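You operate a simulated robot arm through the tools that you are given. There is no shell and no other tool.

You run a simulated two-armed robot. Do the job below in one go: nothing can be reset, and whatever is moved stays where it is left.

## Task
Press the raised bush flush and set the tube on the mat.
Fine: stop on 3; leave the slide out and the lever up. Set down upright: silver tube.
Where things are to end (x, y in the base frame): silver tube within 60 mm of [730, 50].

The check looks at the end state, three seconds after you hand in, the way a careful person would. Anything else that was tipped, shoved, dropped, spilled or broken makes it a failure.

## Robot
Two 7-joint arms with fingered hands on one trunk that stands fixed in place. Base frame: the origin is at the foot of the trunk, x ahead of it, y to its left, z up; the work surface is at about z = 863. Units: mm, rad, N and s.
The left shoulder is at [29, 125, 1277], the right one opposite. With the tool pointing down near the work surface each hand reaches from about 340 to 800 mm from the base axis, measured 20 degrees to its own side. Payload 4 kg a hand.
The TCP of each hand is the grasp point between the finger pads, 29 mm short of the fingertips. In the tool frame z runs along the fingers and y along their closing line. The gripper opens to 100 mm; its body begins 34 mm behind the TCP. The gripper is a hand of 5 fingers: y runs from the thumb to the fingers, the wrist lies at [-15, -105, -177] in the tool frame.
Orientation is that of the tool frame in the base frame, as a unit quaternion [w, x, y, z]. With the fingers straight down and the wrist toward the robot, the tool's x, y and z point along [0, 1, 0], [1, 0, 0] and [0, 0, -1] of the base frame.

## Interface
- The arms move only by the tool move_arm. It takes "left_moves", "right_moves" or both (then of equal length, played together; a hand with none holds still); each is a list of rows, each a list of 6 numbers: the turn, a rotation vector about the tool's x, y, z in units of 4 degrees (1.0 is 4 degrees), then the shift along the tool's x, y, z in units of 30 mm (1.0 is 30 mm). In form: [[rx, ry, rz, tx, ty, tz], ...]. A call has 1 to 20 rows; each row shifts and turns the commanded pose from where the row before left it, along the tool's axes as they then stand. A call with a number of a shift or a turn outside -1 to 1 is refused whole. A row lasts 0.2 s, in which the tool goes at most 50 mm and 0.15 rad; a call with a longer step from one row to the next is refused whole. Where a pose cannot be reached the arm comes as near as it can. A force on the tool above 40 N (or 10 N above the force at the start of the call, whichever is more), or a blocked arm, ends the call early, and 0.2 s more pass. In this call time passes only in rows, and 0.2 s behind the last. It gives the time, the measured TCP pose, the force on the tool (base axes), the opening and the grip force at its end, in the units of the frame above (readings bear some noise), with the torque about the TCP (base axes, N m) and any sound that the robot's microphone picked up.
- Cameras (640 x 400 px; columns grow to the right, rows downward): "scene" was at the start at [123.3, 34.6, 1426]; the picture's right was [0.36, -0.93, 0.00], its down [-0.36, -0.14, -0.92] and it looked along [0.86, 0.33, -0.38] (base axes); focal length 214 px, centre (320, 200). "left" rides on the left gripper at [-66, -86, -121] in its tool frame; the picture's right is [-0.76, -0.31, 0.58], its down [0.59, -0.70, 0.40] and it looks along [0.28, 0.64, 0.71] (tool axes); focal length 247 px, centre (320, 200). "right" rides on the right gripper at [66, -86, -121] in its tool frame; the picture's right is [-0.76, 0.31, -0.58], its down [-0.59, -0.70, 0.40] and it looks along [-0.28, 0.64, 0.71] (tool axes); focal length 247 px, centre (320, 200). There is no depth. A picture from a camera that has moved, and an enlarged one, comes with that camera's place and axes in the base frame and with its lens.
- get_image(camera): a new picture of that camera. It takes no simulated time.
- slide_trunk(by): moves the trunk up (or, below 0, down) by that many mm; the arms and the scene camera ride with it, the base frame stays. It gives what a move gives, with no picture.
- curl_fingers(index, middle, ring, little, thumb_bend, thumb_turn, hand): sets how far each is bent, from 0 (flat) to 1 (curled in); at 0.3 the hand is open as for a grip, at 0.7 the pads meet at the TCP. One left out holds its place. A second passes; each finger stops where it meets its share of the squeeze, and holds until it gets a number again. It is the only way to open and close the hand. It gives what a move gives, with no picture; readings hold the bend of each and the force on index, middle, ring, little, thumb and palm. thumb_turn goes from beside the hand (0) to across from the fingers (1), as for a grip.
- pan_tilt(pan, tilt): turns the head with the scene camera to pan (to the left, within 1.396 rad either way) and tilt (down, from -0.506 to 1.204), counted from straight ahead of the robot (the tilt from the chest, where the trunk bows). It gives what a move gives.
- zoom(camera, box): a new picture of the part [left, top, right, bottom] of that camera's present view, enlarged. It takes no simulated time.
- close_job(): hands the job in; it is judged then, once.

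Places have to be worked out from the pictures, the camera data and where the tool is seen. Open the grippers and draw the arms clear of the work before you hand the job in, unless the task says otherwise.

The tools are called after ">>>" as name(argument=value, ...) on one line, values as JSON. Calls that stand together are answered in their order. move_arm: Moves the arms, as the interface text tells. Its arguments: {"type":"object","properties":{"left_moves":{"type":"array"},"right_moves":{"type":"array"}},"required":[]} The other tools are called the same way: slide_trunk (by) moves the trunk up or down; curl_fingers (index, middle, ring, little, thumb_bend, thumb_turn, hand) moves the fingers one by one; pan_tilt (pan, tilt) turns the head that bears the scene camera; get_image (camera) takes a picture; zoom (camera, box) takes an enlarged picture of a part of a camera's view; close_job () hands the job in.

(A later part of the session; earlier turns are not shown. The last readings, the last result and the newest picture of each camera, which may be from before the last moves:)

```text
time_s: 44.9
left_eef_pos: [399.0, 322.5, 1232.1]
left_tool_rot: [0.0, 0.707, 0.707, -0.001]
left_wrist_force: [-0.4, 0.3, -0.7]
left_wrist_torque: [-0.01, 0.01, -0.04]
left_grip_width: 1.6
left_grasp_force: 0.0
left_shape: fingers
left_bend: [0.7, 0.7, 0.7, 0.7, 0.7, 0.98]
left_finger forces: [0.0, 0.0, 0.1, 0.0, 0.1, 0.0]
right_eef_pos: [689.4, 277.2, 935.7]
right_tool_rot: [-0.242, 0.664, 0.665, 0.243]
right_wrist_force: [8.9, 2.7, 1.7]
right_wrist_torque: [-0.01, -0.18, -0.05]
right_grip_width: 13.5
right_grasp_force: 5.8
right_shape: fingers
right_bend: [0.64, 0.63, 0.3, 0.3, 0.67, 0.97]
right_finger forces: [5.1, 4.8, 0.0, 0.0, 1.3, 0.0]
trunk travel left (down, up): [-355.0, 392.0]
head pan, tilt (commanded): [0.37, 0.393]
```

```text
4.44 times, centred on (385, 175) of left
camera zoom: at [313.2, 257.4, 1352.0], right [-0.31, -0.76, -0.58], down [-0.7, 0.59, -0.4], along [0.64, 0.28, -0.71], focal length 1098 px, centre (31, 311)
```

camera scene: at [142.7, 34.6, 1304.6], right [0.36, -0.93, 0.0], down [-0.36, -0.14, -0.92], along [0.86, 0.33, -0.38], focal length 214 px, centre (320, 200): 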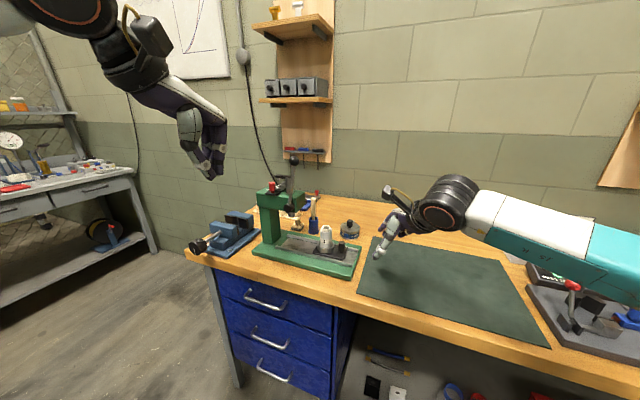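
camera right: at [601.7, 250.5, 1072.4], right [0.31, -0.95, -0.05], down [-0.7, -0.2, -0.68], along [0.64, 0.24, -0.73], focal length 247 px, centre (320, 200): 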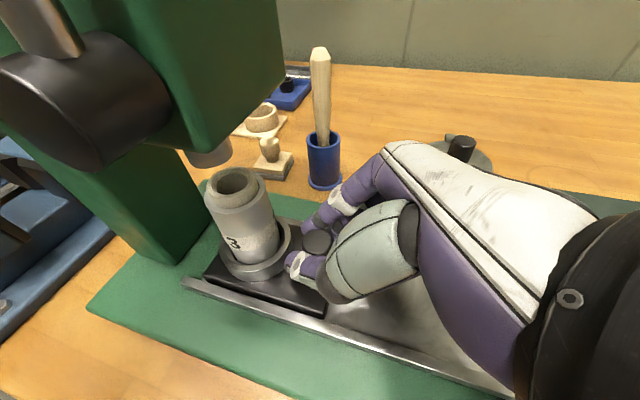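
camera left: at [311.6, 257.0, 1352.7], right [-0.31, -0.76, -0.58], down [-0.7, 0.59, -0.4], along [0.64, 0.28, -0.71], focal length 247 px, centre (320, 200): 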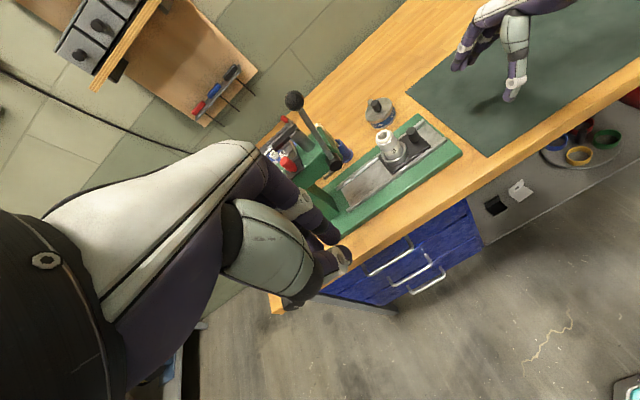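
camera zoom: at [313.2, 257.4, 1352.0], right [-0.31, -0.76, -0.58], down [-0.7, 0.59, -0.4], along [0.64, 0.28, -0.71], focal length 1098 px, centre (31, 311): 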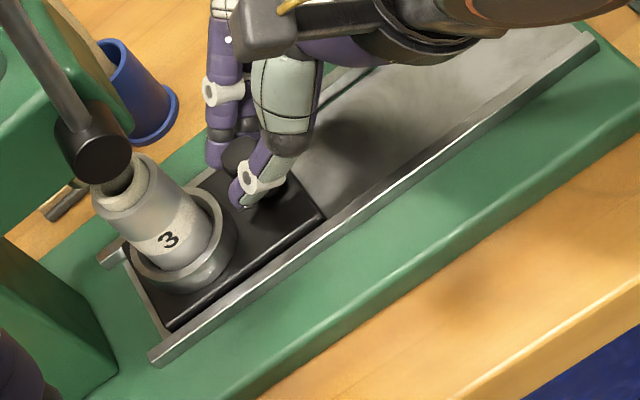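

By projection the tube is about 7 mm short of being under the ram. I keep pushing in small steps to find the hard stop.

>>> move_arm(right_moves=[[0, 0, 0, 0.102, 0, 0.086], [0, 0, 0, 0.102, 0, 0.086]])

>>> get_image(camera="right")

>>> zoom(camera="scene", box=[250, 190, 350, 270])

>>> zoom(camera="left", box=[330, 130, 440, 220])

```text
time_s: 45.5
left_eef_pos: [397.8, 322.5, 1232.5]
left_tool_rot: [0.001, 0.707, 0.707, -0.001]
left_wrist_force: [-0.7, 0.3, 0.0]
left_wrist_torque: [0.01, 0.03, -0.01]
left_grip_width: 1.5
left_grasp_force: 0.1
left_shape: fingers
left_bend: [0.7, 0.7, 0.7, 0.7, 0.7, 0.98]
left_finger forces: [0.1, 0.1, 0.0, 0.1, 0.0, 0.0]
right_eef_pos: [689.3, 283.6, 935.9]
right_tool_rot: [-0.242, 0.665, 0.664, 0.242]
right_wrist_force: [6.0, -1.3, 3.1]
right_wrist_torque: [0.0, -0.13, -0.07]
right_grip_width: 13.0
right_grasp_force: 4.7
right_shape: fingers
right_bend: [0.64, 0.64, 0.3, 0.3, 0.67, 0.97]
right_finger forces: [3.7, 4.1, 0.0, 0.1, 1.6, 0.1]
trunk travel left (down, up): [-355.0, 392.0]
head pan, tilt (commanded): [0.37, 0.393]
```

```text
taken
camera right: at [602.3, 257.5, 1072.0], right [0.31, -0.95, -0.04], down [-0.7, -0.19, -0.68], along [0.64, 0.24, -0.73], focal length 247 px, centre (320, 200)
```

right: 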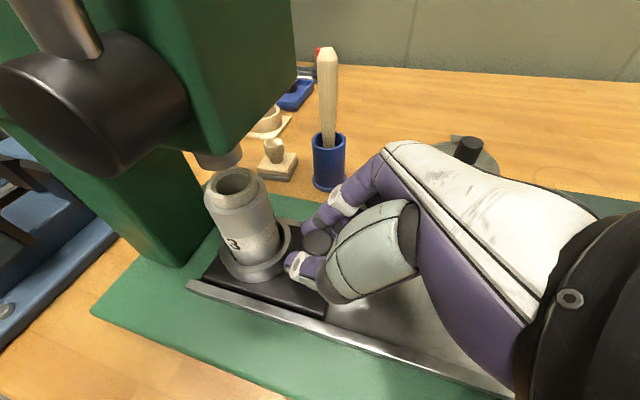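

```text
5.00 times, centred on (300, 230) of scene
camera zoom: at [143.5, 34.4, 1304.4], right [0.36, -0.93, 0.0], down [-0.36, -0.14, -0.92], along [0.86, 0.33, -0.38], focal length 1072 px, centre (420, 50)
```

zoom: 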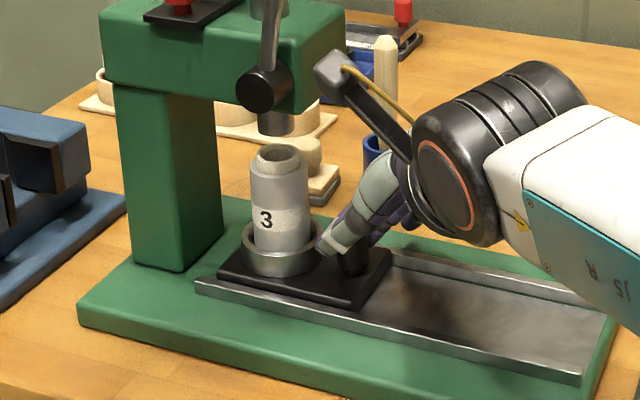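

```text
4.44 times, centred on (385, 175) of left
camera zoom: at [312.6, 256.7, 1352.3], right [-0.31, -0.76, -0.58], down [-0.7, 0.59, -0.4], along [0.64, 0.28, -0.71], focal length 1098 px, centre (31, 311)
```

zoom: 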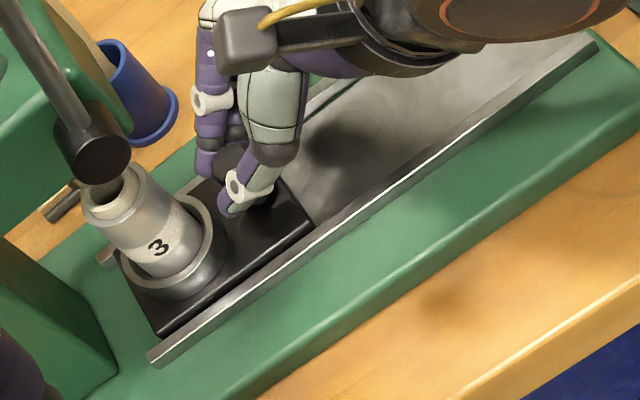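

The tube now appears aligned with the ram to within a millimetre or two. I nudge 3 mm more to check for a hard stop.

>>> move_arm(right_moves=[[0, 0, 0, 0.077, 0, 0.064], [0, 0, 0, 0, 0, 0]])

>>> zoom(camera="scene", box=[250, 190, 350, 270])

>>> zoom(camera="right", box=[150, 110, 350, 310])

```text
time_s: 46.1
left_eef_pos: [399.2, 320.5, 1231.2]
left_tool_rot: [0.0, 0.707, 0.707, 0.001]
left_wrist_force: [-0.1, -0.2, 0.2]
left_wrist_torque: [-0.03, 0.0, 0.02]
left_grip_width: 1.3
left_grasp_force: 0.0
left_shape: fingers
left_bend: [0.7, 0.7, 0.7, 0.7, 0.7, 0.98]
left_finger forces: [0.1, 0.0, 0.1, 0.0, 0.0, 0.0]
right_eef_pos: [688.8, 286.6, 934.2]
right_tool_rot: [-0.242, 0.665, 0.663, 0.242]
right_wrist_force: [6.6, -4.0, 2.1]
right_wrist_torque: [-0.07, -0.15, -0.09]
right_grip_width: 11.0
right_grasp_force: 4.5
right_shape: fingers
right_bend: [0.65, 0.64, 0.3, 0.3, 0.67, 0.97]
right_finger forces: [3.2, 4.6, 0.0, 0.0, 0.7, 0.0]
trunk travel left (down, up): [-355.0, 392.0]
head pan, tilt (commanded): [0.37, 0.393]
```

```text
5.00 times, centred on (300, 230) of scene
camera zoom: at [143.7, 34.0, 1304.3], right [0.36, -0.93, 0.0], down [-0.36, -0.14, -0.92], along [0.86, 0.33, -0.38], focal length 1072 px, centre (420, 50)
```

zoom: 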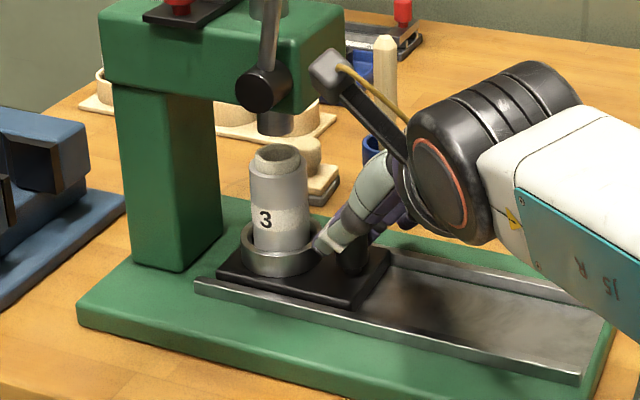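

```text
2.00 times, centred on (250, 210) of right
camera zoom: at [602.8, 259.9, 1071.7], right [0.31, -0.95, -0.04], down [-0.7, -0.19, -0.68], along [0.64, 0.24, -0.73], focal length 494 px, centre (460, 180)
```

zoom: 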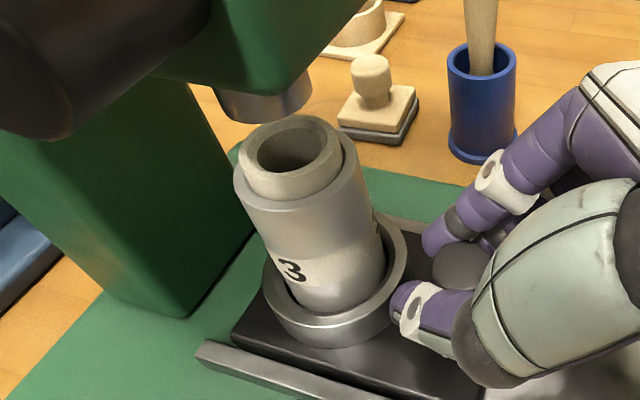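

The slide is on its hard stop: the tube did not move further and the y-force rose to −4 N. I open the fingers and back the right hand straight out along its approach.

>>> curl_fingers(hand="right", index=0.4, middle=0.4, thumb_bend=0.35)

>>> move_arm(right_moves=[[0, 0, 0, 0, 0, -0.5], [0, 0, 0, 0, 0, -0.7], [0, 0, 0, 0, 0, -0.9], [0, 0, 0, 0, 0, -0.9], [0, 0, 0, 0, 0, -0.9], [0, 0, 0, 0, 0, -0.9], [0, 0, 0, -0.5, 0, -0.8], [0, 0, 0, -0.8, 0, -0.4], [0, 0, 0, -0.9, 0, 0], [0, 0, 0, -0.9, 0, 0], [0, 0, 0, -0.9, 0, 0], [0, 0, 0, -0.9, 0, 0]])

>>> get_image(camera="scene")

>>> get_image(camera="right")

>>> get_image(camera="left")

```text
time_s: 47.1
left_eef_pos: [398.7, 322.1, 1232.1]
left_tool_rot: [-0.001, 0.707, 0.707, 0.0]
left_wrist_force: [-0.5, -0.5, 0.0]
left_wrist_torque: [-0.01, 0.0, -0.02]
left_grip_width: 1.6
left_grasp_force: 0.0
left_shape: fingers
left_bend: [0.7, 0.7, 0.7, 0.7, 0.7, 0.98]
left_finger forces: [0.0, 0.0, 0.0, 0.0, 0.1, 0.0]
right_eef_pos: [688.1, 287.7, 935.2]
right_tool_rot: [-0.242, 0.664, 0.664, 0.242]
right_wrist_force: [-0.4, -0.3, -0.2]
right_wrist_torque: [-0.04, -0.01, 0.03]
right_grip_width: 80.7
right_grasp_force: 0.1
right_shape: fingers
right_bend: [0.4, 0.4, 0.3, 0.3, 0.35, 0.97]
right_finger forces: [0.0, 0.1, 0.0, 0.0, 0.0, 0.0]
trunk travel left (down, up): [-355.0, 392.0]
head pan, tilt (commanded): [0.37, 0.393]
```

```text
time_s: 49.7
left_eef_pos: [397.8, 320.5, 1231.5]
left_tool_rot: [0.0, 0.707, 0.707, 0.0]
left_wrist_force: [0.6, 0.7, -0.2]
left_wrist_torque: [0.01, -0.01, 0.0]
left_grip_width: 1.4
left_grasp_force: 0.1
left_shape: fingers
left_bend: [0.7, 0.7, 0.7, 0.7, 0.7, 0.98]
left_finger forces: [0.1, 0.0, 0.0, 0.0, 0.0, 0.1]
right_eef_pos: [687.8, 60.3, 978.3]
right_tool_rot: [-0.242, 0.665, 0.663, 0.242]
right_wrist_force: [0.0, 0.0, 0.0]
right_wrist_torque: [-0.02, 0.0, 0.01]
right_grip_width: 80.6
right_grasp_force: 0.0
right_shape: fingers
right_bend: [0.4, 0.4, 0.3, 0.3, 0.35, 0.98]
right_finger forces: [0.0, 0.0, 0.1, 0.0, 0.1, 0.0]
trunk travel left (down, up): [-355.0, 392.0]
head pan, tilt (commanded): [0.37, 0.393]
```

```text
taken
camera scene: at [143.3, 34.1, 1304.4], right [0.36, -0.93, 0.0], down [-0.36, -0.14, -0.92], along [0.86, 0.33, -0.38], focal length 214 px, centre (320, 200)
```

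scene: 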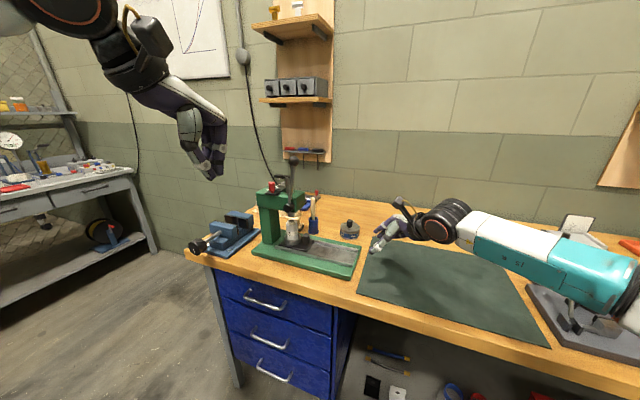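

```text
taken
camera right: at [600.5, 33.5, 1114.6], right [0.31, -0.95, -0.05], down [-0.7, -0.19, -0.68], along [0.64, 0.24, -0.73], focal length 247 px, centre (320, 200)
```

right: 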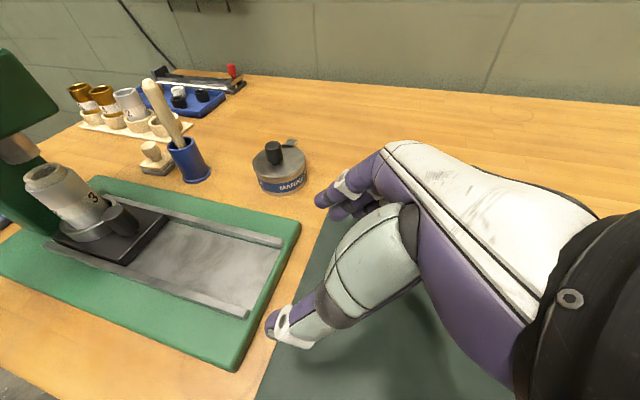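

```text
taken
camera left: at [312.4, 256.4, 1352.4], right [-0.31, -0.76, -0.58], down [-0.7, 0.59, -0.4], along [0.64, 0.28, -0.71], focal length 247 px, centre (320, 200)
```

left: 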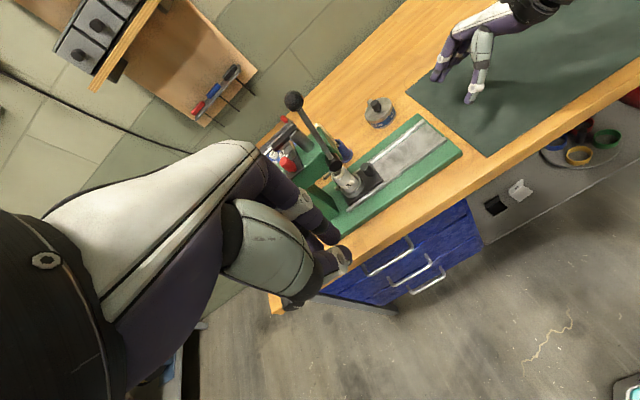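

The slide is in with the tube under the ram. Next I move the right hand further away, and take close views of the lever ball for the left hand.

>>> move_arm(right_moves=[[0, 0, 0, -0.317, 0, -0.92], [0, 0, 0, -0.317, 0, -0.92], [0, 0, 0, -0.317, 0, -0.92], [0, 0, 0, -0.317, 0, -0.92], [0, 0, 0, -0.317, 0, -0.92]])

>>> zoom(camera="left", box=[270, 70, 390, 190])

>>> zoom(camera="scene", box=[250, 140, 330, 260])

>>> get_image(camera="right")

```text
time_s: 50.9
left_eef_pos: [399.9, 321.0, 1232.4]
left_tool_rot: [0.0, 0.708, 0.706, 0.0]
left_wrist_force: [-0.1, 0.4, -0.1]
left_wrist_torque: [0.0, 0.01, -0.01]
left_grip_width: 1.4
left_grasp_force: 0.0
left_shape: fingers
left_bend: [0.7, 0.7, 0.7, 0.7, 0.7, 0.98]
left_finger forces: [0.0, 0.0, 0.1, 0.0, 0.0, 0.0]
right_eef_pos: [689.6, -66.6, 1054.5]
right_tool_rot: [-0.242, 0.665, 0.664, 0.242]
right_wrist_force: [-0.5, -0.6, -0.8]
right_wrist_torque: [0.0, 0.0, 0.06]
right_grip_width: 80.6
right_grasp_force: 0.1
right_shape: fingers
right_bend: [0.4, 0.4, 0.3, 0.3, 0.35, 0.98]
right_finger forces: [0.0, 0.0, 0.0, 0.0, 0.1, 0.1]
trunk travel left (down, up): [-355.0, 392.0]
head pan, tilt (commanded): [0.37, 0.393]
```

```text
3.33 times, centred on (330, 130) of left
camera zoom: at [313.6, 256.0, 1352.4], right [-0.31, -0.76, -0.58], down [-0.7, 0.59, -0.4], along [0.64, 0.28, -0.71], focal length 823 px, centre (287, 433)
```

zoom: 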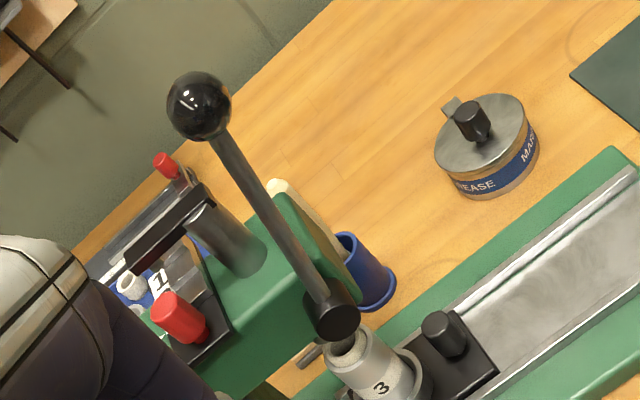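

```text
3.33 times, centred on (290, 200) of scene
camera zoom: at [144.1, 34.0, 1304.4], right [0.36, -0.93, 0.0], down [-0.36, -0.14, -0.92], along [0.86, 0.33, -0.38], focal length 715 px, centre (420, 200)
```

zoom: 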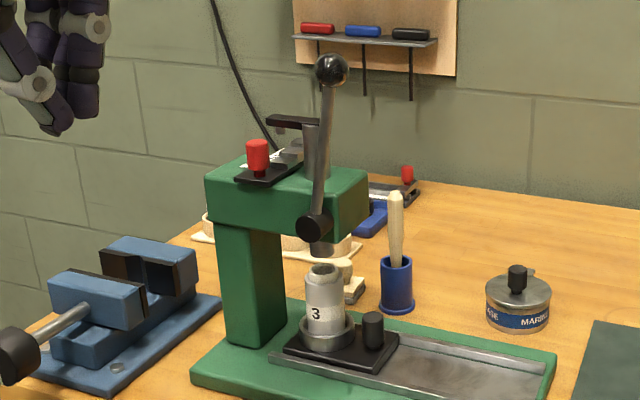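

```text
taken
camera right: at [602.6, -93.8, 1189.9], right [0.31, -0.95, -0.04], down [-0.7, -0.19, -0.68], along [0.64, 0.24, -0.73], focal length 247 px, centre (320, 200)
```

right: 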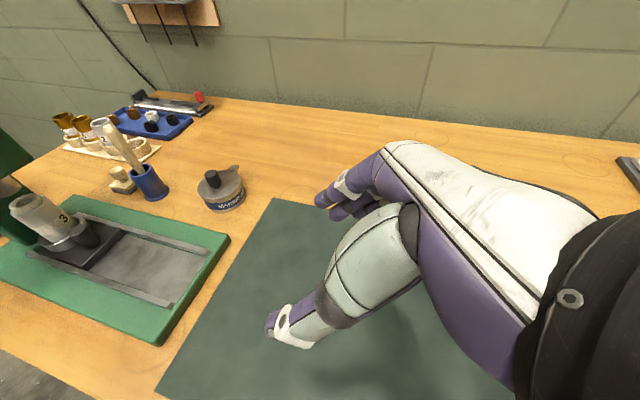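

Ball triangulates to (642, 300, 1184), radius ≈13, hub at (639, 323, 1045). I open the left hand and roll it 40° the natural way (fingers toward −y), away from the press.

>>> curl_fingers(hand="left", index=0.35, middle=0.35, ring=0.3, little=0.3, thumb_bend=0.35)

>>> move_arm(left_moves=[[0, -1, 0, 0, 0, 0], [0, -1, 0, 0, 0, 0], [0, -1, 0, 0, 0, 0], [0, -1, 0, 0, 0, 0], [0, -1, 0, 0, 0, 0], [0, -1, 0, 0, 0, 0], [0, -1, 0, 0, 0, 0], [0, -1, 0, 0, 0, 0], [0, -1, 0, 0, 0, 0]])

>>> get_image(camera="scene")

>>> get_image(camera="left")

```text
time_s: 51.9
left_eef_pos: [398.0, 321.2, 1232.5]
left_tool_rot: [-0.001, 0.707, 0.707, 0.0]
left_wrist_force: [0.2, 0.1, -0.6]
left_wrist_torque: [-0.02, 0.02, 0.01]
left_grip_width: 86.5
left_grasp_force: 0.1
left_shape: fingers
left_bend: [0.35, 0.35, 0.3, 0.3, 0.35, 0.98]
left_finger forces: [0.0, 0.0, 0.0, 0.0, 0.0, 0.0]
right_eef_pos: [689.2, -65.7, 1054.9]
right_tool_rot: [-0.242, 0.664, 0.665, 0.241]
right_wrist_force: [0.9, -0.3, -0.7]
right_wrist_torque: [0.0, 0.02, -0.04]
right_grip_width: 80.4
right_grasp_force: 0.0
right_shape: fingers
right_bend: [0.4, 0.4, 0.3, 0.3, 0.35, 0.98]
right_finger forces: [0.1, 0.1, 0.1, 0.0, 0.1, 0.1]
trunk travel left (down, up): [-355.0, 392.0]
head pan, tilt (commanded): [0.37, 0.393]
```

```text
time_s: 53.9
left_eef_pos: [398.7, 321.9, 1232.0]
left_tool_rot: [0.219, 0.672, 0.672, -0.22]
left_wrist_force: [-0.3, 0.0, 0.0]
left_wrist_torque: [0.01, 0.0, 0.01]
left_grip_width: 86.6
left_grasp_force: 0.1
left_shape: fingers
left_bend: [0.35, 0.35, 0.3, 0.3, 0.35, 0.98]
left_finger forces: [0.0, 0.0, 0.0, 0.1, 0.0, 0.1]
right_eef_pos: [689.4, -65.5, 1053.4]
right_tool_rot: [-0.241, 0.665, 0.664, 0.242]
right_wrist_force: [-1.0, -0.1, 0.6]
right_wrist_torque: [0.01, 0.03, -0.02]
right_grip_width: 80.4
right_grasp_force: 0.1
right_shape: fingers
right_bend: [0.4, 0.4, 0.3, 0.3, 0.35, 0.98]
right_finger forces: [0.0, 0.1, 0.1, 0.0, 0.0, 0.0]
trunk travel left (down, up): [-355.0, 392.0]
head pan, tilt (commanded): [0.37, 0.393]
```

```text
taken
camera scene: at [143.4, 34.9, 1304.3], right [0.36, -0.93, 0.0], down [-0.36, -0.14, -0.92], along [0.86, 0.33, -0.38], focal length 214 px, centre (320, 200)
```

scene: 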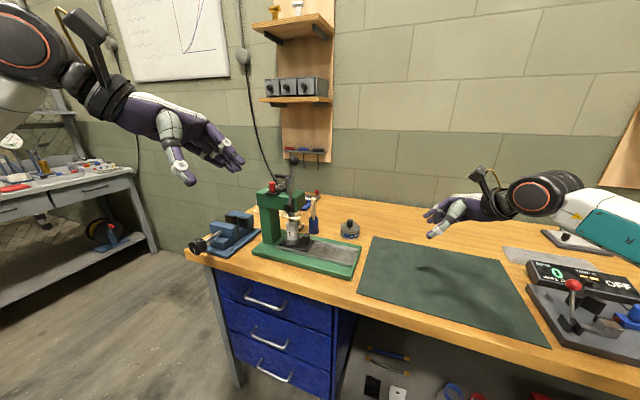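

```text
taken
camera left: at [312.5, 341.2, 1367.9], right [-0.31, -0.95, -0.02], down [-0.7, 0.24, -0.67], along [0.64, -0.19, -0.74], focal length 247 px, centre (320, 200)
```

left: 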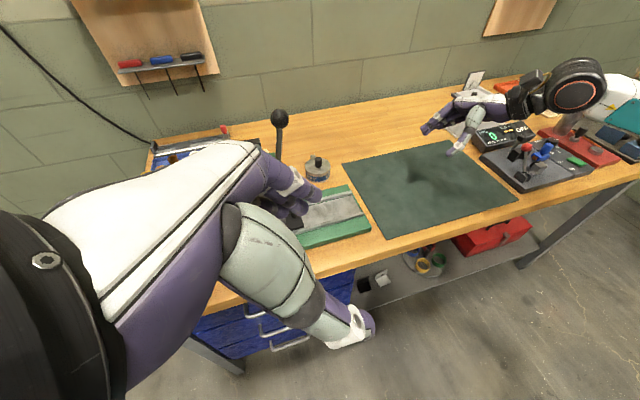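

Roll −36° reached. I move up and over to a pre-grasp point above and beyond the ball, at about (642, 342, 1234).

>>> move_arm(left_moves=[[0, 0, 0, -0.15, 0, -0.775], [0, 0, 0, -0.15, 0, -0.775], [0, 0, 0, 0, 0.903, 0], [0, 0, 0, 0, 0.903, 0], [0, 0, 0, 0, 0.903, 0], [0, 0, 0, 0, 0.903, 0], [0, 0, 0, 0, 0.903, 0], [0, 0, 0, 0, 0.903, 0], [0, 0, 0, 0, 0.903, 0], [0, 0, 0, 0, 0.903, 0], [0, 0, 0, 0, 0.903, 0], [0, 0, 0, 0.402, 0, 0.553], [0, 0, 0, 0.402, 0, 0.553]])

>>> get_image(camera="scene")

>>> get_image(camera="left")

>>> zoom(camera="scene", box=[220, 110, 340, 230])

```text
time_s: 56.7
left_eef_pos: [642.5, 342.6, 1232.4]
left_tool_rot: [0.218, 0.672, 0.672, -0.219]
left_wrist_force: [0.4, -0.2, 0.1]
left_wrist_torque: [0.01, 0.0, 0.01]
left_grip_width: 86.5
left_grasp_force: 0.1
left_shape: fingers
left_bend: [0.35, 0.35, 0.3, 0.3, 0.35, 0.98]
left_finger forces: [0.0, 0.1, 0.0, 0.0, 0.1, 0.1]
right_eef_pos: [689.2, -64.8, 1053.7]
right_tool_rot: [-0.242, 0.665, 0.664, 0.241]
right_wrist_force: [-0.1, 0.1, 0.0]
right_wrist_torque: [0.01, 0.0, -0.04]
right_grip_width: 80.6
right_grasp_force: 0.1
right_shape: fingers
right_bend: [0.4, 0.4, 0.3, 0.3, 0.35, 0.98]
right_finger forces: [0.0, 0.0, 0.1, 0.0, 0.0, 0.0]
trunk travel left (down, up): [-355.0, 392.0]
head pan, tilt (commanded): [0.37, 0.393]
```

```text
taken
camera scene: at [143.7, 34.6, 1304.3], right [0.36, -0.93, 0.0], down [-0.36, -0.14, -0.92], along [0.86, 0.33, -0.38], focal length 214 px, centre (320, 200)
```

scene: 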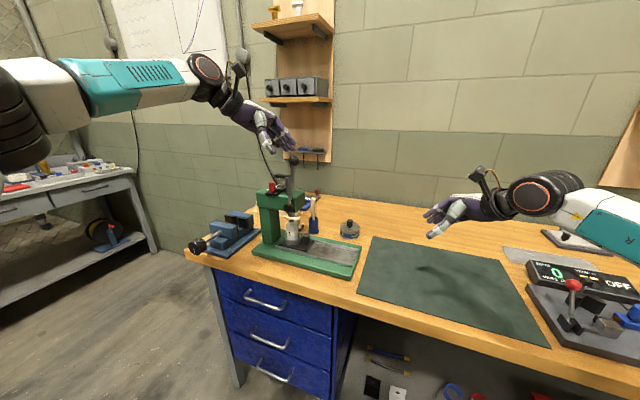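

```text
taken
camera left: at [556.7, 361.6, 1368.5], right [-0.31, -0.95, -0.02], down [-0.7, 0.24, -0.67], along [0.64, -0.19, -0.74], focal length 247 px, centre (320, 200)
```

left: 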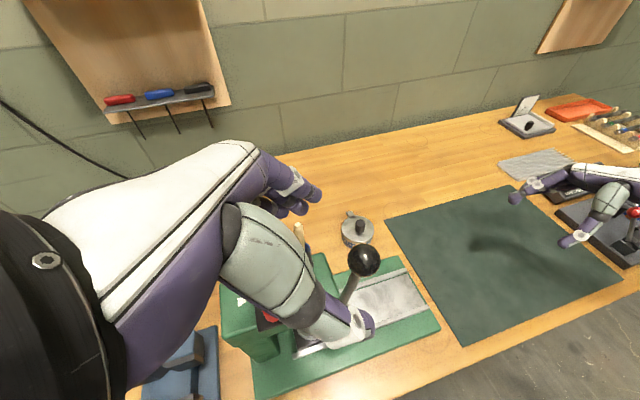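

```text
3.33 times, centred on (280, 170) of scene
camera zoom: at [143.7, 34.6, 1304.3], right [0.36, -0.93, 0.0], down [-0.36, -0.14, -0.92], along [0.86, 0.33, -0.38], focal length 715 px, centre (453, 300)
```

zoom: 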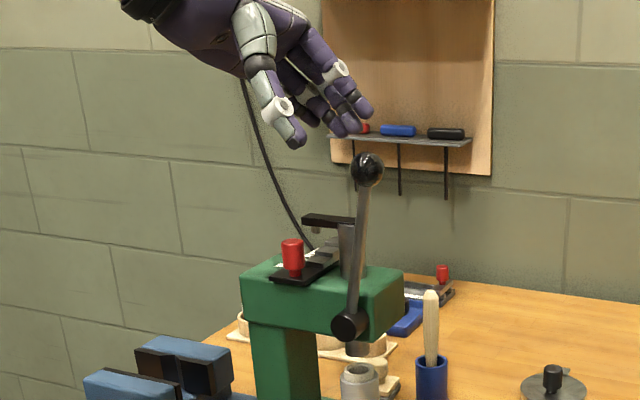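

The ball lies right on the tool axis about 75 mm ahead. I advance 68 mm along it with the ball going between thumb and fingers.

>>> move_arm(left_moves=[[0, 0, 0, 0.03, 0, 0.4], [0, 0, 0, 0.03, 0, 0.4], [0, 0, 0, 0.03, 0, 0.4], [0, 0, 0, 0.03, 0, 0.4], [0, 0, 0, 0.03, 0, 0.35], [0, 0, 0, 0, 0, 0.32]])

>>> get_image(camera="left")

>>> zoom(camera="scene", box=[220, 110, 340, 230])

>>> zoom(camera="right", box=[0, 60, 200, 260])

```text
time_s: 58.1
left_eef_pos: [642.3, 305.8, 1176.5]
left_tool_rot: [0.219, 0.672, 0.673, -0.218]
left_wrist_force: [-0.3, 0.0, 0.4]
left_wrist_torque: [-0.03, 0.01, 0.02]
left_grip_width: 86.9
left_grasp_force: 0.0
left_shape: fingers
left_bend: [0.35, 0.35, 0.3, 0.3, 0.35, 0.98]
left_finger forces: [0.0, 0.0, 0.1, 0.0, 0.0, 0.0]
right_eef_pos: [689.1, -65.0, 1053.7]
right_tool_rot: [-0.241, 0.665, 0.664, 0.242]
right_wrist_force: [0.2, -0.6, 0.4]
right_wrist_torque: [0.01, 0.02, 0.0]
right_grip_width: 80.8
right_grasp_force: 0.1
right_shape: fingers
right_bend: [0.4, 0.4, 0.3, 0.3, 0.35, 0.98]
right_finger forces: [0.0, 0.0, 0.0, 0.0, 0.0, 0.1]
trunk travel left (down, up): [-355.0, 392.0]
head pan, tilt (commanded): [0.37, 0.393]
```

```text
taken
camera left: at [556.5, 325.8, 1312.1], right [-0.31, -0.95, -0.02], down [-0.7, 0.24, -0.67], along [0.64, -0.19, -0.74], focal length 247 px, centre (320, 200)
```

left: 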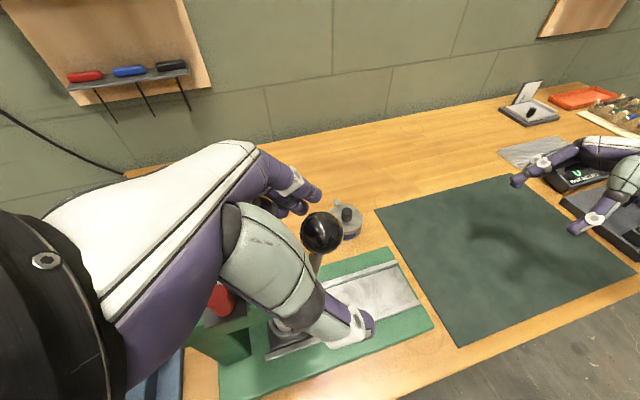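

```text
3.33 times, centred on (280, 170) of scene
camera zoom: at [143.2, 34.6, 1304.4], right [0.36, -0.93, 0.0], down [-0.36, -0.14, -0.92], along [0.86, 0.33, -0.38], focal length 715 px, centre (453, 300)
```

zoom: 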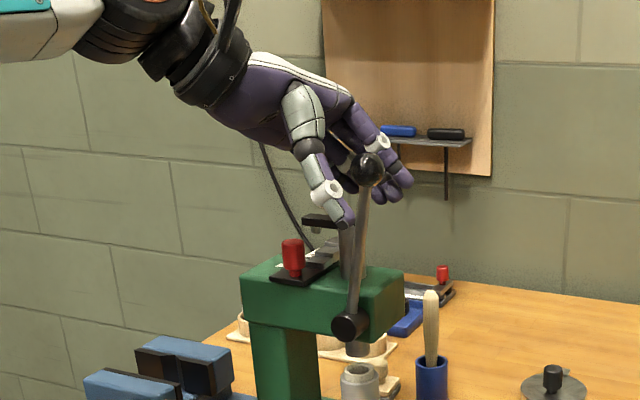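

```text
2.00 times, centred on (100, 160) of right
camera zoom: at [602.2, -92.1, 1189.8], right [0.31, -0.95, -0.04], down [-0.7, -0.19, -0.68], along [0.64, 0.24, -0.73], focal length 494 px, centre (760, 280)
```

zoom: 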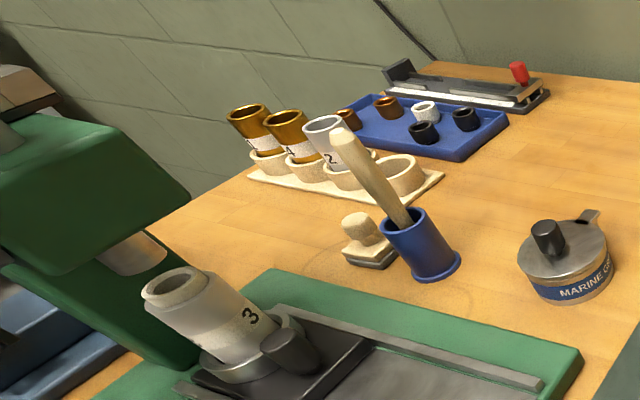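

The ball is between finger and thumb, about 9 mm toward the index side. I centre on it, go 7 mm deeper, and close thumb, index and middle.

>>> move_arm(left_moves=[[0, 0, 0, -0.13, 0, 0.24]])

>>> curl_fingers(hand="left", index=0.72, middle=0.72, thumb_bend=0.72)

>>> get_image(camera="left")

>>> zoom(camera="scene", box=[240, 130, 320, 230])

```text
time_s: 58.5
left_eef_pos: [642.7, 298.1, 1173.7]
left_tool_rot: [0.218, 0.673, 0.673, -0.218]
left_wrist_force: [-0.2, 1.0, 1.1]
left_wrist_torque: [-0.01, -0.03, 0.0]
left_grip_width: 86.6
left_grasp_force: 0.1
left_shape: fingers
left_bend: [0.35, 0.35, 0.3, 0.3, 0.35, 0.98]
left_finger forces: [0.0, 0.0, 0.0, 0.1, 0.0, 0.0]
right_eef_pos: [690.0, -65.3, 1053.5]
right_tool_rot: [-0.242, 0.664, 0.665, 0.242]
right_wrist_force: [0.5, -0.1, 0.0]
right_wrist_torque: [-0.01, 0.01, 0.0]
right_grip_width: 80.4
right_grasp_force: 0.1
right_shape: fingers
right_bend: [0.4, 0.4, 0.3, 0.3, 0.35, 0.98]
right_finger forces: [0.1, 0.1, 0.0, 0.0, 0.0, 0.1]
trunk travel left (down, up): [-355.0, 392.0]
head pan, tilt (commanded): [0.37, 0.393]
```

```text
time_s: 59.5
left_eef_pos: [642.6, 298.4, 1171.2]
left_tool_rot: [0.218, 0.672, 0.673, -0.219]
left_wrist_force: [5.9, -1.6, -2.2]
left_wrist_torque: [0.02, 0.05, -0.02]
left_grip_width: 4.4
left_grasp_force: 5.4
left_shape: fingers
left_bend: [0.64, 0.72, 0.3, 0.3, 0.71, 0.98]
left_finger forces: [8.0, 0.7, 0.0, 0.0, 2.4, 0.0]
right_eef_pos: [689.9, -64.9, 1053.2]
right_tool_rot: [-0.243, 0.665, 0.664, 0.241]
right_wrist_force: [-0.4, 0.0, -0.6]
right_wrist_torque: [-0.02, -0.02, 0.02]
right_grip_width: 80.6
right_grasp_force: 0.1
right_shape: fingers
right_bend: [0.4, 0.4, 0.3, 0.3, 0.35, 0.98]
right_finger forces: [0.1, 0.1, 0.1, 0.1, 0.0, 0.1]
trunk travel left (down, up): [-355.0, 392.0]
head pan, tilt (commanded): [0.37, 0.393]
```

```text
taken
camera left: at [557.0, 317.2, 1308.2], right [-0.31, -0.95, -0.02], down [-0.7, 0.24, -0.67], along [0.64, -0.19, -0.74], focal length 247 px, centre (320, 200)
```

left: 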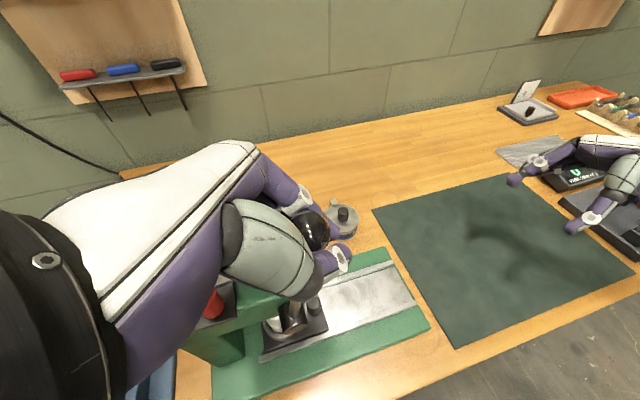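

```text
4.00 times, centred on (280, 180) of scene
camera zoom: at [144.3, 34.3, 1304.2], right [0.36, -0.93, 0.0], down [-0.36, -0.14, -0.92], along [0.86, 0.33, -0.38], focal length 858 px, centre (480, 280)
```

zoom: 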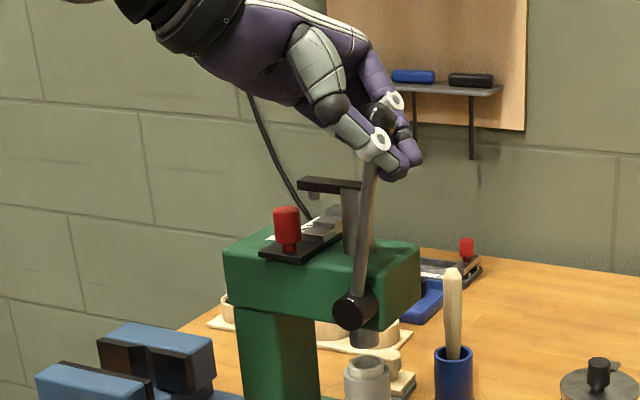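

Index and thumb hold the ball while the middle finger sits behind it on the +y side. I try the first 12° of lever travel toward −y along its arc, turning the hand half as fast.

>>> move_arm(left_moves=[[0, 0.5, 0, -0.211, 0, 0.234], [0, 0.5, 0, -0.199, 0, 0.244], [0, 0.5, 0, -0.19, 0, 0.246]])

>>> get_image(camera="left")

>>> zoom(camera="scene", box=[240, 130, 340, 250])

```text
time_s: 60.3
left_eef_pos: [643.0, 271.2, 1163.1]
left_tool_rot: [0.182, 0.683, 0.683, -0.184]
left_wrist_force: [5.0, -0.2, 0.9]
left_wrist_torque: [0.0, 0.02, 0.02]
left_grip_width: 3.2
left_grasp_force: 5.0
left_shape: fingers
left_bend: [0.72, 0.72, 0.3, 0.3, 0.71, 0.98]
left_finger forces: [7.3, 0.0, 0.1, 0.1, 2.2, 0.1]
right_eef_pos: [690.0, -65.1, 1054.1]
right_tool_rot: [-0.242, 0.665, 0.664, 0.242]
right_wrist_force: [-0.2, -0.4, 0.3]
right_wrist_torque: [-0.05, 0.01, -0.02]
right_grip_width: 80.3
right_grasp_force: 0.1
right_shape: fingers
right_bend: [0.4, 0.4, 0.3, 0.3, 0.35, 0.98]
right_finger forces: [0.1, 0.0, 0.0, 0.1, 0.0, 0.0]
trunk travel left (down, up): [-355.0, 392.0]
head pan, tilt (commanded): [0.37, 0.393]
```

```text
taken
camera left: at [557.2, 276.0, 1300.3], right [-0.31, -0.94, -0.12], down [-0.7, 0.31, -0.64], along [0.64, -0.11, -0.76], focal length 247 px, centre (320, 200)
```

left: 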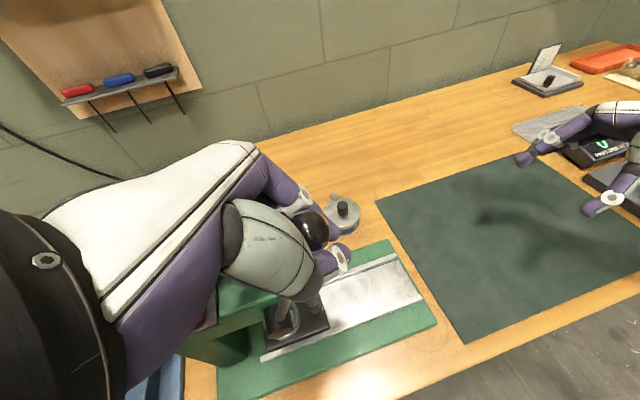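

```text
3.33 times, centred on (290, 190) of scene
camera zoom: at [143.9, 34.3, 1304.3], right [0.36, -0.93, 0.0], down [-0.36, -0.14, -0.92], along [0.86, 0.33, -0.38], focal length 715 px, centre (420, 233)
```

zoom: 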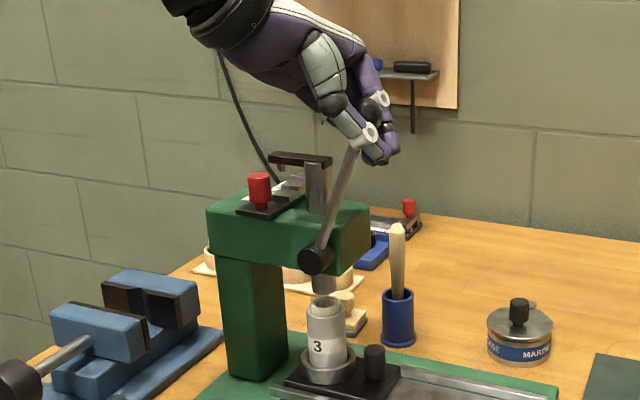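

The lever follows toward −y and the ram is coming down; the fingers cage the ball against the palm. I continue along the arc.

>>> move_arm(left_moves=[[0, 0.5, 0, -0.185, 0, 0.257], [0, 0.5, 0, -0.171, 0, 0.264], [0, 0.5, 0, -0.164, 0, 0.268], [0, 0.5, 0, -0.153, 0, 0.275]])

>>> get_image(camera="left")

>>> zoom(camera="scene", box=[240, 130, 340, 250])

>>> zoom(camera="right", box=[0, 60, 200, 260])

```text
time_s: 61.3
left_eef_pos: [643.8, 239.5, 1144.7]
left_tool_rot: [0.134, 0.693, 0.695, -0.136]
left_wrist_force: [5.9, 1.2, -2.3]
left_wrist_torque: [0.0, 0.05, 0.03]
left_grip_width: 2.8
left_grasp_force: 5.1
left_shape: fingers
left_bend: [0.65, 0.72, 0.3, 0.3, 0.71, 0.98]
left_finger forces: [7.7, 0.1, 0.0, 0.0, 2.3, 0.0]
right_eef_pos: [690.6, -65.2, 1053.2]
right_tool_rot: [-0.242, 0.665, 0.664, 0.241]
right_wrist_force: [-0.6, -0.2, 0.4]
right_wrist_torque: [0.0, -0.01, -0.01]
right_grip_width: 80.4
right_grasp_force: 0.1
right_shape: fingers
right_bend: [0.4, 0.4, 0.3, 0.3, 0.35, 0.98]
right_finger forces: [0.0, 0.0, 0.0, 0.1, 0.1, 0.0]
trunk travel left (down, up): [-355.0, 392.0]
head pan, tilt (commanded): [0.37, 0.393]
```

```text
taken
camera left: at [557.3, 225.0, 1280.7], right [-0.31, -0.92, -0.25], down [-0.7, 0.4, -0.59], along [0.64, 0.0, -0.77], focal length 247 px, centre (320, 200)
```

left: 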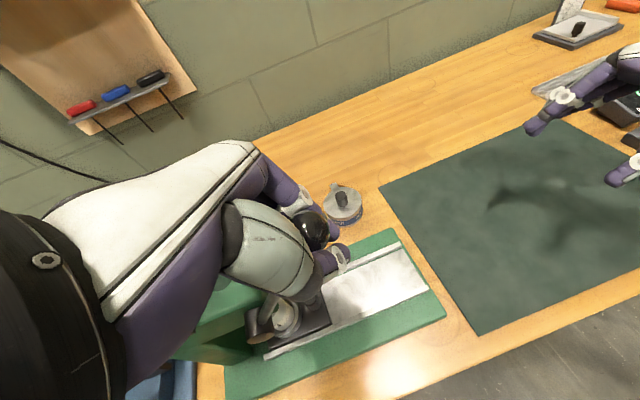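

```text
3.33 times, centred on (290, 190) of scene
camera zoom: at [144.3, 34.8, 1304.2], right [0.36, -0.93, 0.0], down [-0.36, -0.14, -0.92], along [0.86, 0.33, -0.38], focal length 715 px, centre (420, 233)
```

zoom: 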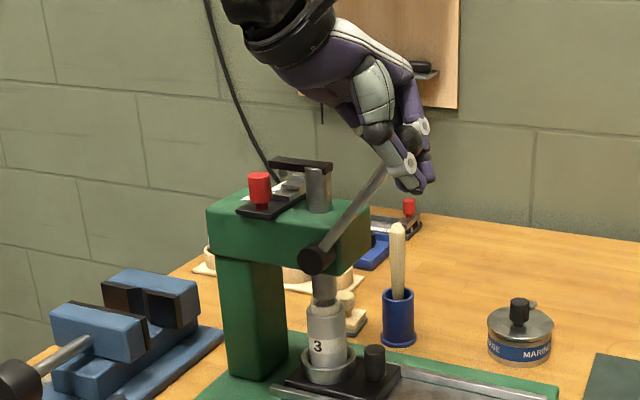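

```text
2.00 times, centred on (100, 160) of right
camera zoom: at [603.1, -91.9, 1189.3], right [0.31, -0.95, -0.04], down [-0.7, -0.19, -0.68], along [0.64, 0.24, -0.73], focal length 494 px, centre (760, 280)
```

zoom: 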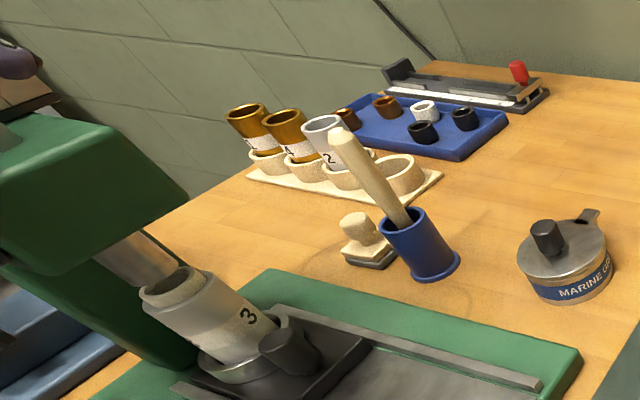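

The ram is about to meet the bush and is lined up with it. I continue 12° more, watching the force.

>>> move_arm(left_moves=[[0, 0.5, 0, -0.144, 0, 0.279], [0, 0.5, 0, -0.135, 0, 0.288], [0, 0.5, 0, -0.125, 0, 0.29]])

>>> zoom(camera="scene", box=[240, 130, 340, 250])

>>> zoom(camera="right", box=[0, 120, 120, 240])

>>> get_image(camera="left")

```text
time_s: 62.1
left_eef_pos: [643.0, 217.2, 1125.1]
left_tool_rot: [0.098, 0.699, 0.701, -0.1]
left_wrist_force: [4.6, 1.3, -1.9]
left_wrist_torque: [-0.01, 0.08, 0.01]
left_grip_width: 2.3
left_grasp_force: 3.6
left_shape: fingers
left_bend: [0.72, 0.72, 0.3, 0.3, 0.71, 0.98]
left_finger forces: [5.9, 0.0, 0.0, 0.0, 2.1, 0.0]
right_eef_pos: [689.8, -65.9, 1053.5]
right_tool_rot: [-0.242, 0.665, 0.664, 0.241]
right_wrist_force: [0.2, 1.0, -0.3]
right_wrist_torque: [-0.02, 0.02, -0.01]
right_grip_width: 80.4
right_grasp_force: 0.1
right_shape: fingers
right_bend: [0.4, 0.4, 0.3, 0.3, 0.35, 0.98]
right_finger forces: [0.0, 0.0, 0.0, 0.1, 0.0, 0.0]
trunk travel left (down, up): [-355.0, 392.0]
head pan, tilt (commanded): [0.37, 0.393]
```

```text
3.33 times, centred on (290, 190) of scene
camera zoom: at [144.1, 34.7, 1304.2], right [0.36, -0.93, 0.0], down [-0.36, -0.14, -0.92], along [0.86, 0.33, -0.38], focal length 715 px, centre (420, 233)
```

zoom: 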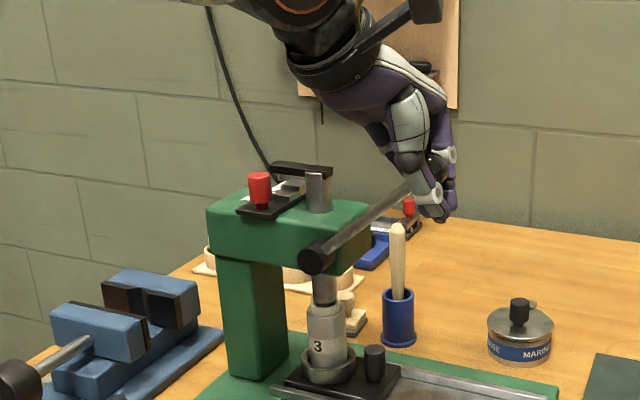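

```text
3.33 times, centred on (60, 180) of right
camera zoom: at [602.9, -92.0, 1189.4], right [0.31, -0.95, -0.04], down [-0.7, -0.19, -0.68], along [0.64, 0.24, -0.73], focal length 823 px, centre (1187, 267)
```

zoom: 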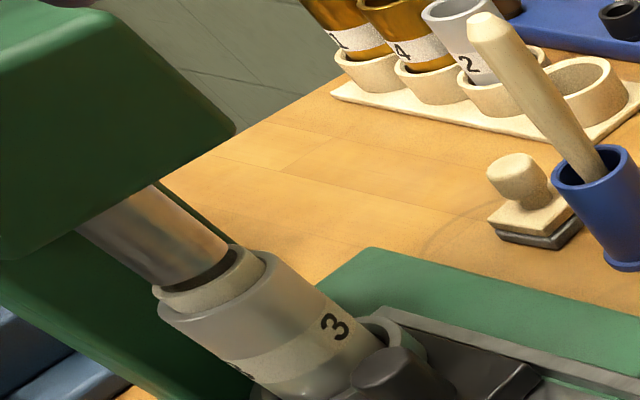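

```text
taken
camera left: at [557.5, 189.1, 1258.7], right [-0.31, -0.89, -0.35], down [-0.7, 0.46, -0.54], along [0.64, 0.08, -0.76], focal length 247 px, centre (320, 200)
```

left: 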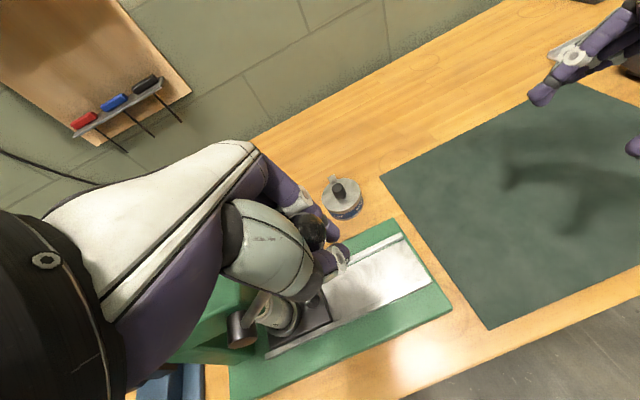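

The ram is just at the bush. I continue with two more steps and look for the press load.

>>> move_arm(left_moves=[[0, 0.5, 0, -0.111, 0, 0.295], [0, 0.5, 0, -0.103, 0, 0.3]])

>>> zoom(camera="scene", box=[240, 150, 340, 250])

>>> zoom(camera="right", box=[0, 120, 120, 240])

```text
time_s: 62.7
left_eef_pos: [643.9, 206.9, 1109.0]
left_tool_rot: [0.073, 0.704, 0.703, -0.074]
left_wrist_force: [6.1, 1.6, -1.5]
left_wrist_torque: [0.0, 0.06, -0.01]
left_grip_width: 1.4
left_grasp_force: 4.0
left_shape: fingers
left_bend: [0.72, 0.72, 0.3, 0.3, 0.71, 0.98]
left_finger forces: [6.6, 0.1, 0.0, 0.1, 1.5, 0.1]
right_eef_pos: [690.4, -65.0, 1052.7]
right_tool_rot: [-0.242, 0.665, 0.664, 0.24]
right_wrist_force: [-0.8, -0.6, 0.6]
right_wrist_torque: [-0.03, 0.0, -0.02]
right_grip_width: 80.6
right_grasp_force: 0.1
right_shape: fingers
right_bend: [0.4, 0.4, 0.3, 0.3, 0.35, 0.98]
right_finger forces: [0.0, 0.1, 0.0, 0.1, 0.0, 0.1]
trunk travel left (down, up): [-355.0, 392.0]
head pan, tilt (commanded): [0.37, 0.393]
```

```text
4.00 times, centred on (290, 200) of scene
camera zoom: at [144.2, 34.7, 1304.2], right [0.36, -0.93, 0.0], down [-0.36, -0.14, -0.92], along [0.86, 0.33, -0.38], focal length 858 px, centre (440, 200)
```

zoom: 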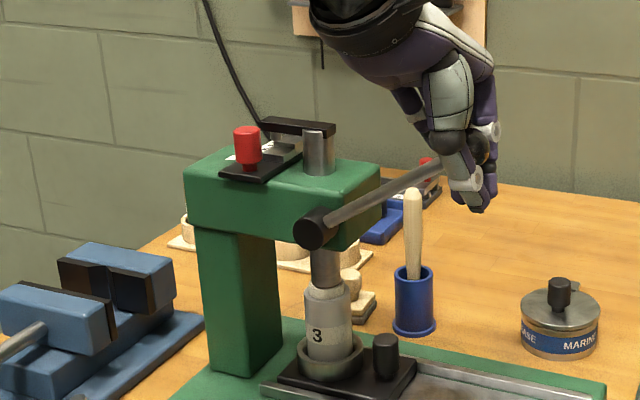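

```text
3.33 times, centred on (60, 180) of right
camera zoom: at [603.0, -92.0, 1189.4], right [0.31, -0.95, -0.04], down [-0.7, -0.19, -0.68], along [0.64, 0.24, -0.73], focal length 823 px, centre (1187, 267)
```

zoom: 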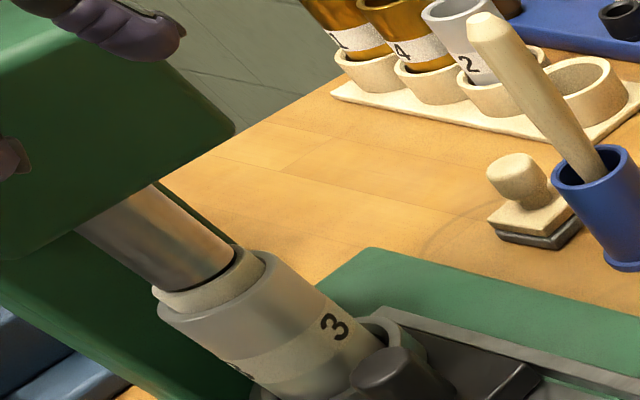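

Ram touches the bush now with no load yet registered. Two more steps.

>>> move_arm(left_moves=[[0, 0.5, 0, -0.091, 0, 0.304], [0, 0.5, 0, -0.08, 0, 0.307]])

>>> zoom(camera="scene", box=[240, 150, 340, 250])

>>> zoom(camera="right", box=[0, 120, 120, 240])

```text
time_s: 63.3
left_eef_pos: [642.6, 197.1, 1091.5]
left_tool_rot: [0.049, 0.705, 0.706, -0.05]
left_wrist_force: [3.0, -1.3, 2.6]
left_wrist_torque: [0.0, 0.01, -0.02]
left_grip_width: 0.3
left_grasp_force: 1.5
left_shape: fingers
left_bend: [0.72, 0.72, 0.3, 0.3, 0.72, 0.98]
left_finger forces: [3.2, 0.1, 0.1, 0.0, 0.0, 0.1]
right_eef_pos: [689.7, -65.3, 1052.8]
right_tool_rot: [-0.242, 0.665, 0.664, 0.242]
right_wrist_force: [0.5, 0.2, -0.2]
right_wrist_torque: [0.02, 0.02, 0.01]
right_grip_width: 80.4
right_grasp_force: 0.0
right_shape: fingers
right_bend: [0.4, 0.4, 0.3, 0.3, 0.35, 0.98]
right_finger forces: [0.0, 0.0, 0.0, 0.0, 0.0, 0.0]
trunk travel left (down, up): [-355.0, 392.0]
head pan, tilt (commanded): [0.37, 0.393]
```

```text
4.00 times, centred on (290, 200) of scene
camera zoom: at [143.5, 34.2, 1304.4], right [0.36, -0.93, 0.0], down [-0.36, -0.14, -0.92], along [0.86, 0.33, -0.38], focal length 858 px, centre (440, 200)
```

zoom: 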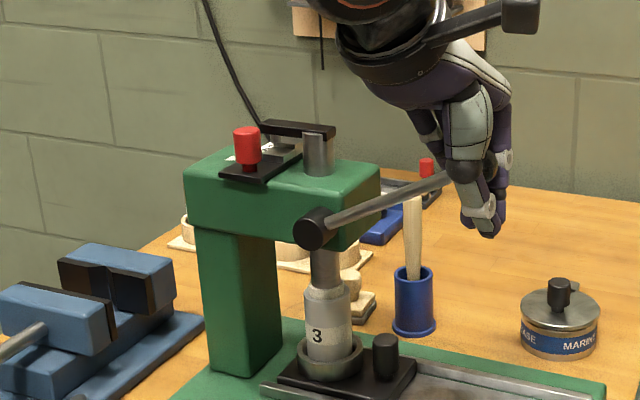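

```text
3.33 times, centred on (60, 180) of right
camera zoom: at [602.4, -92.5, 1189.7], right [0.31, -0.95, -0.05], down [-0.7, -0.19, -0.68], along [0.64, 0.24, -0.73], focal length 823 px, centre (1187, 267)
```

zoom: 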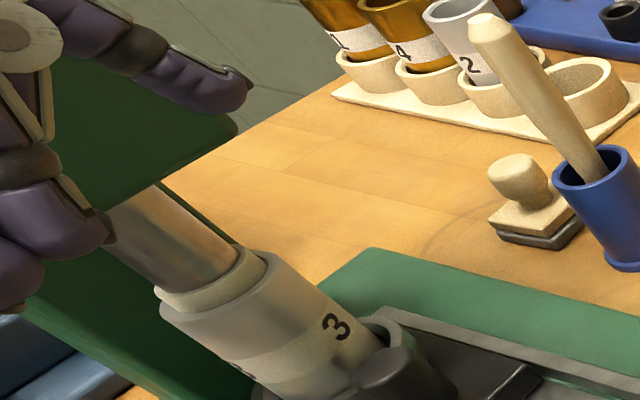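

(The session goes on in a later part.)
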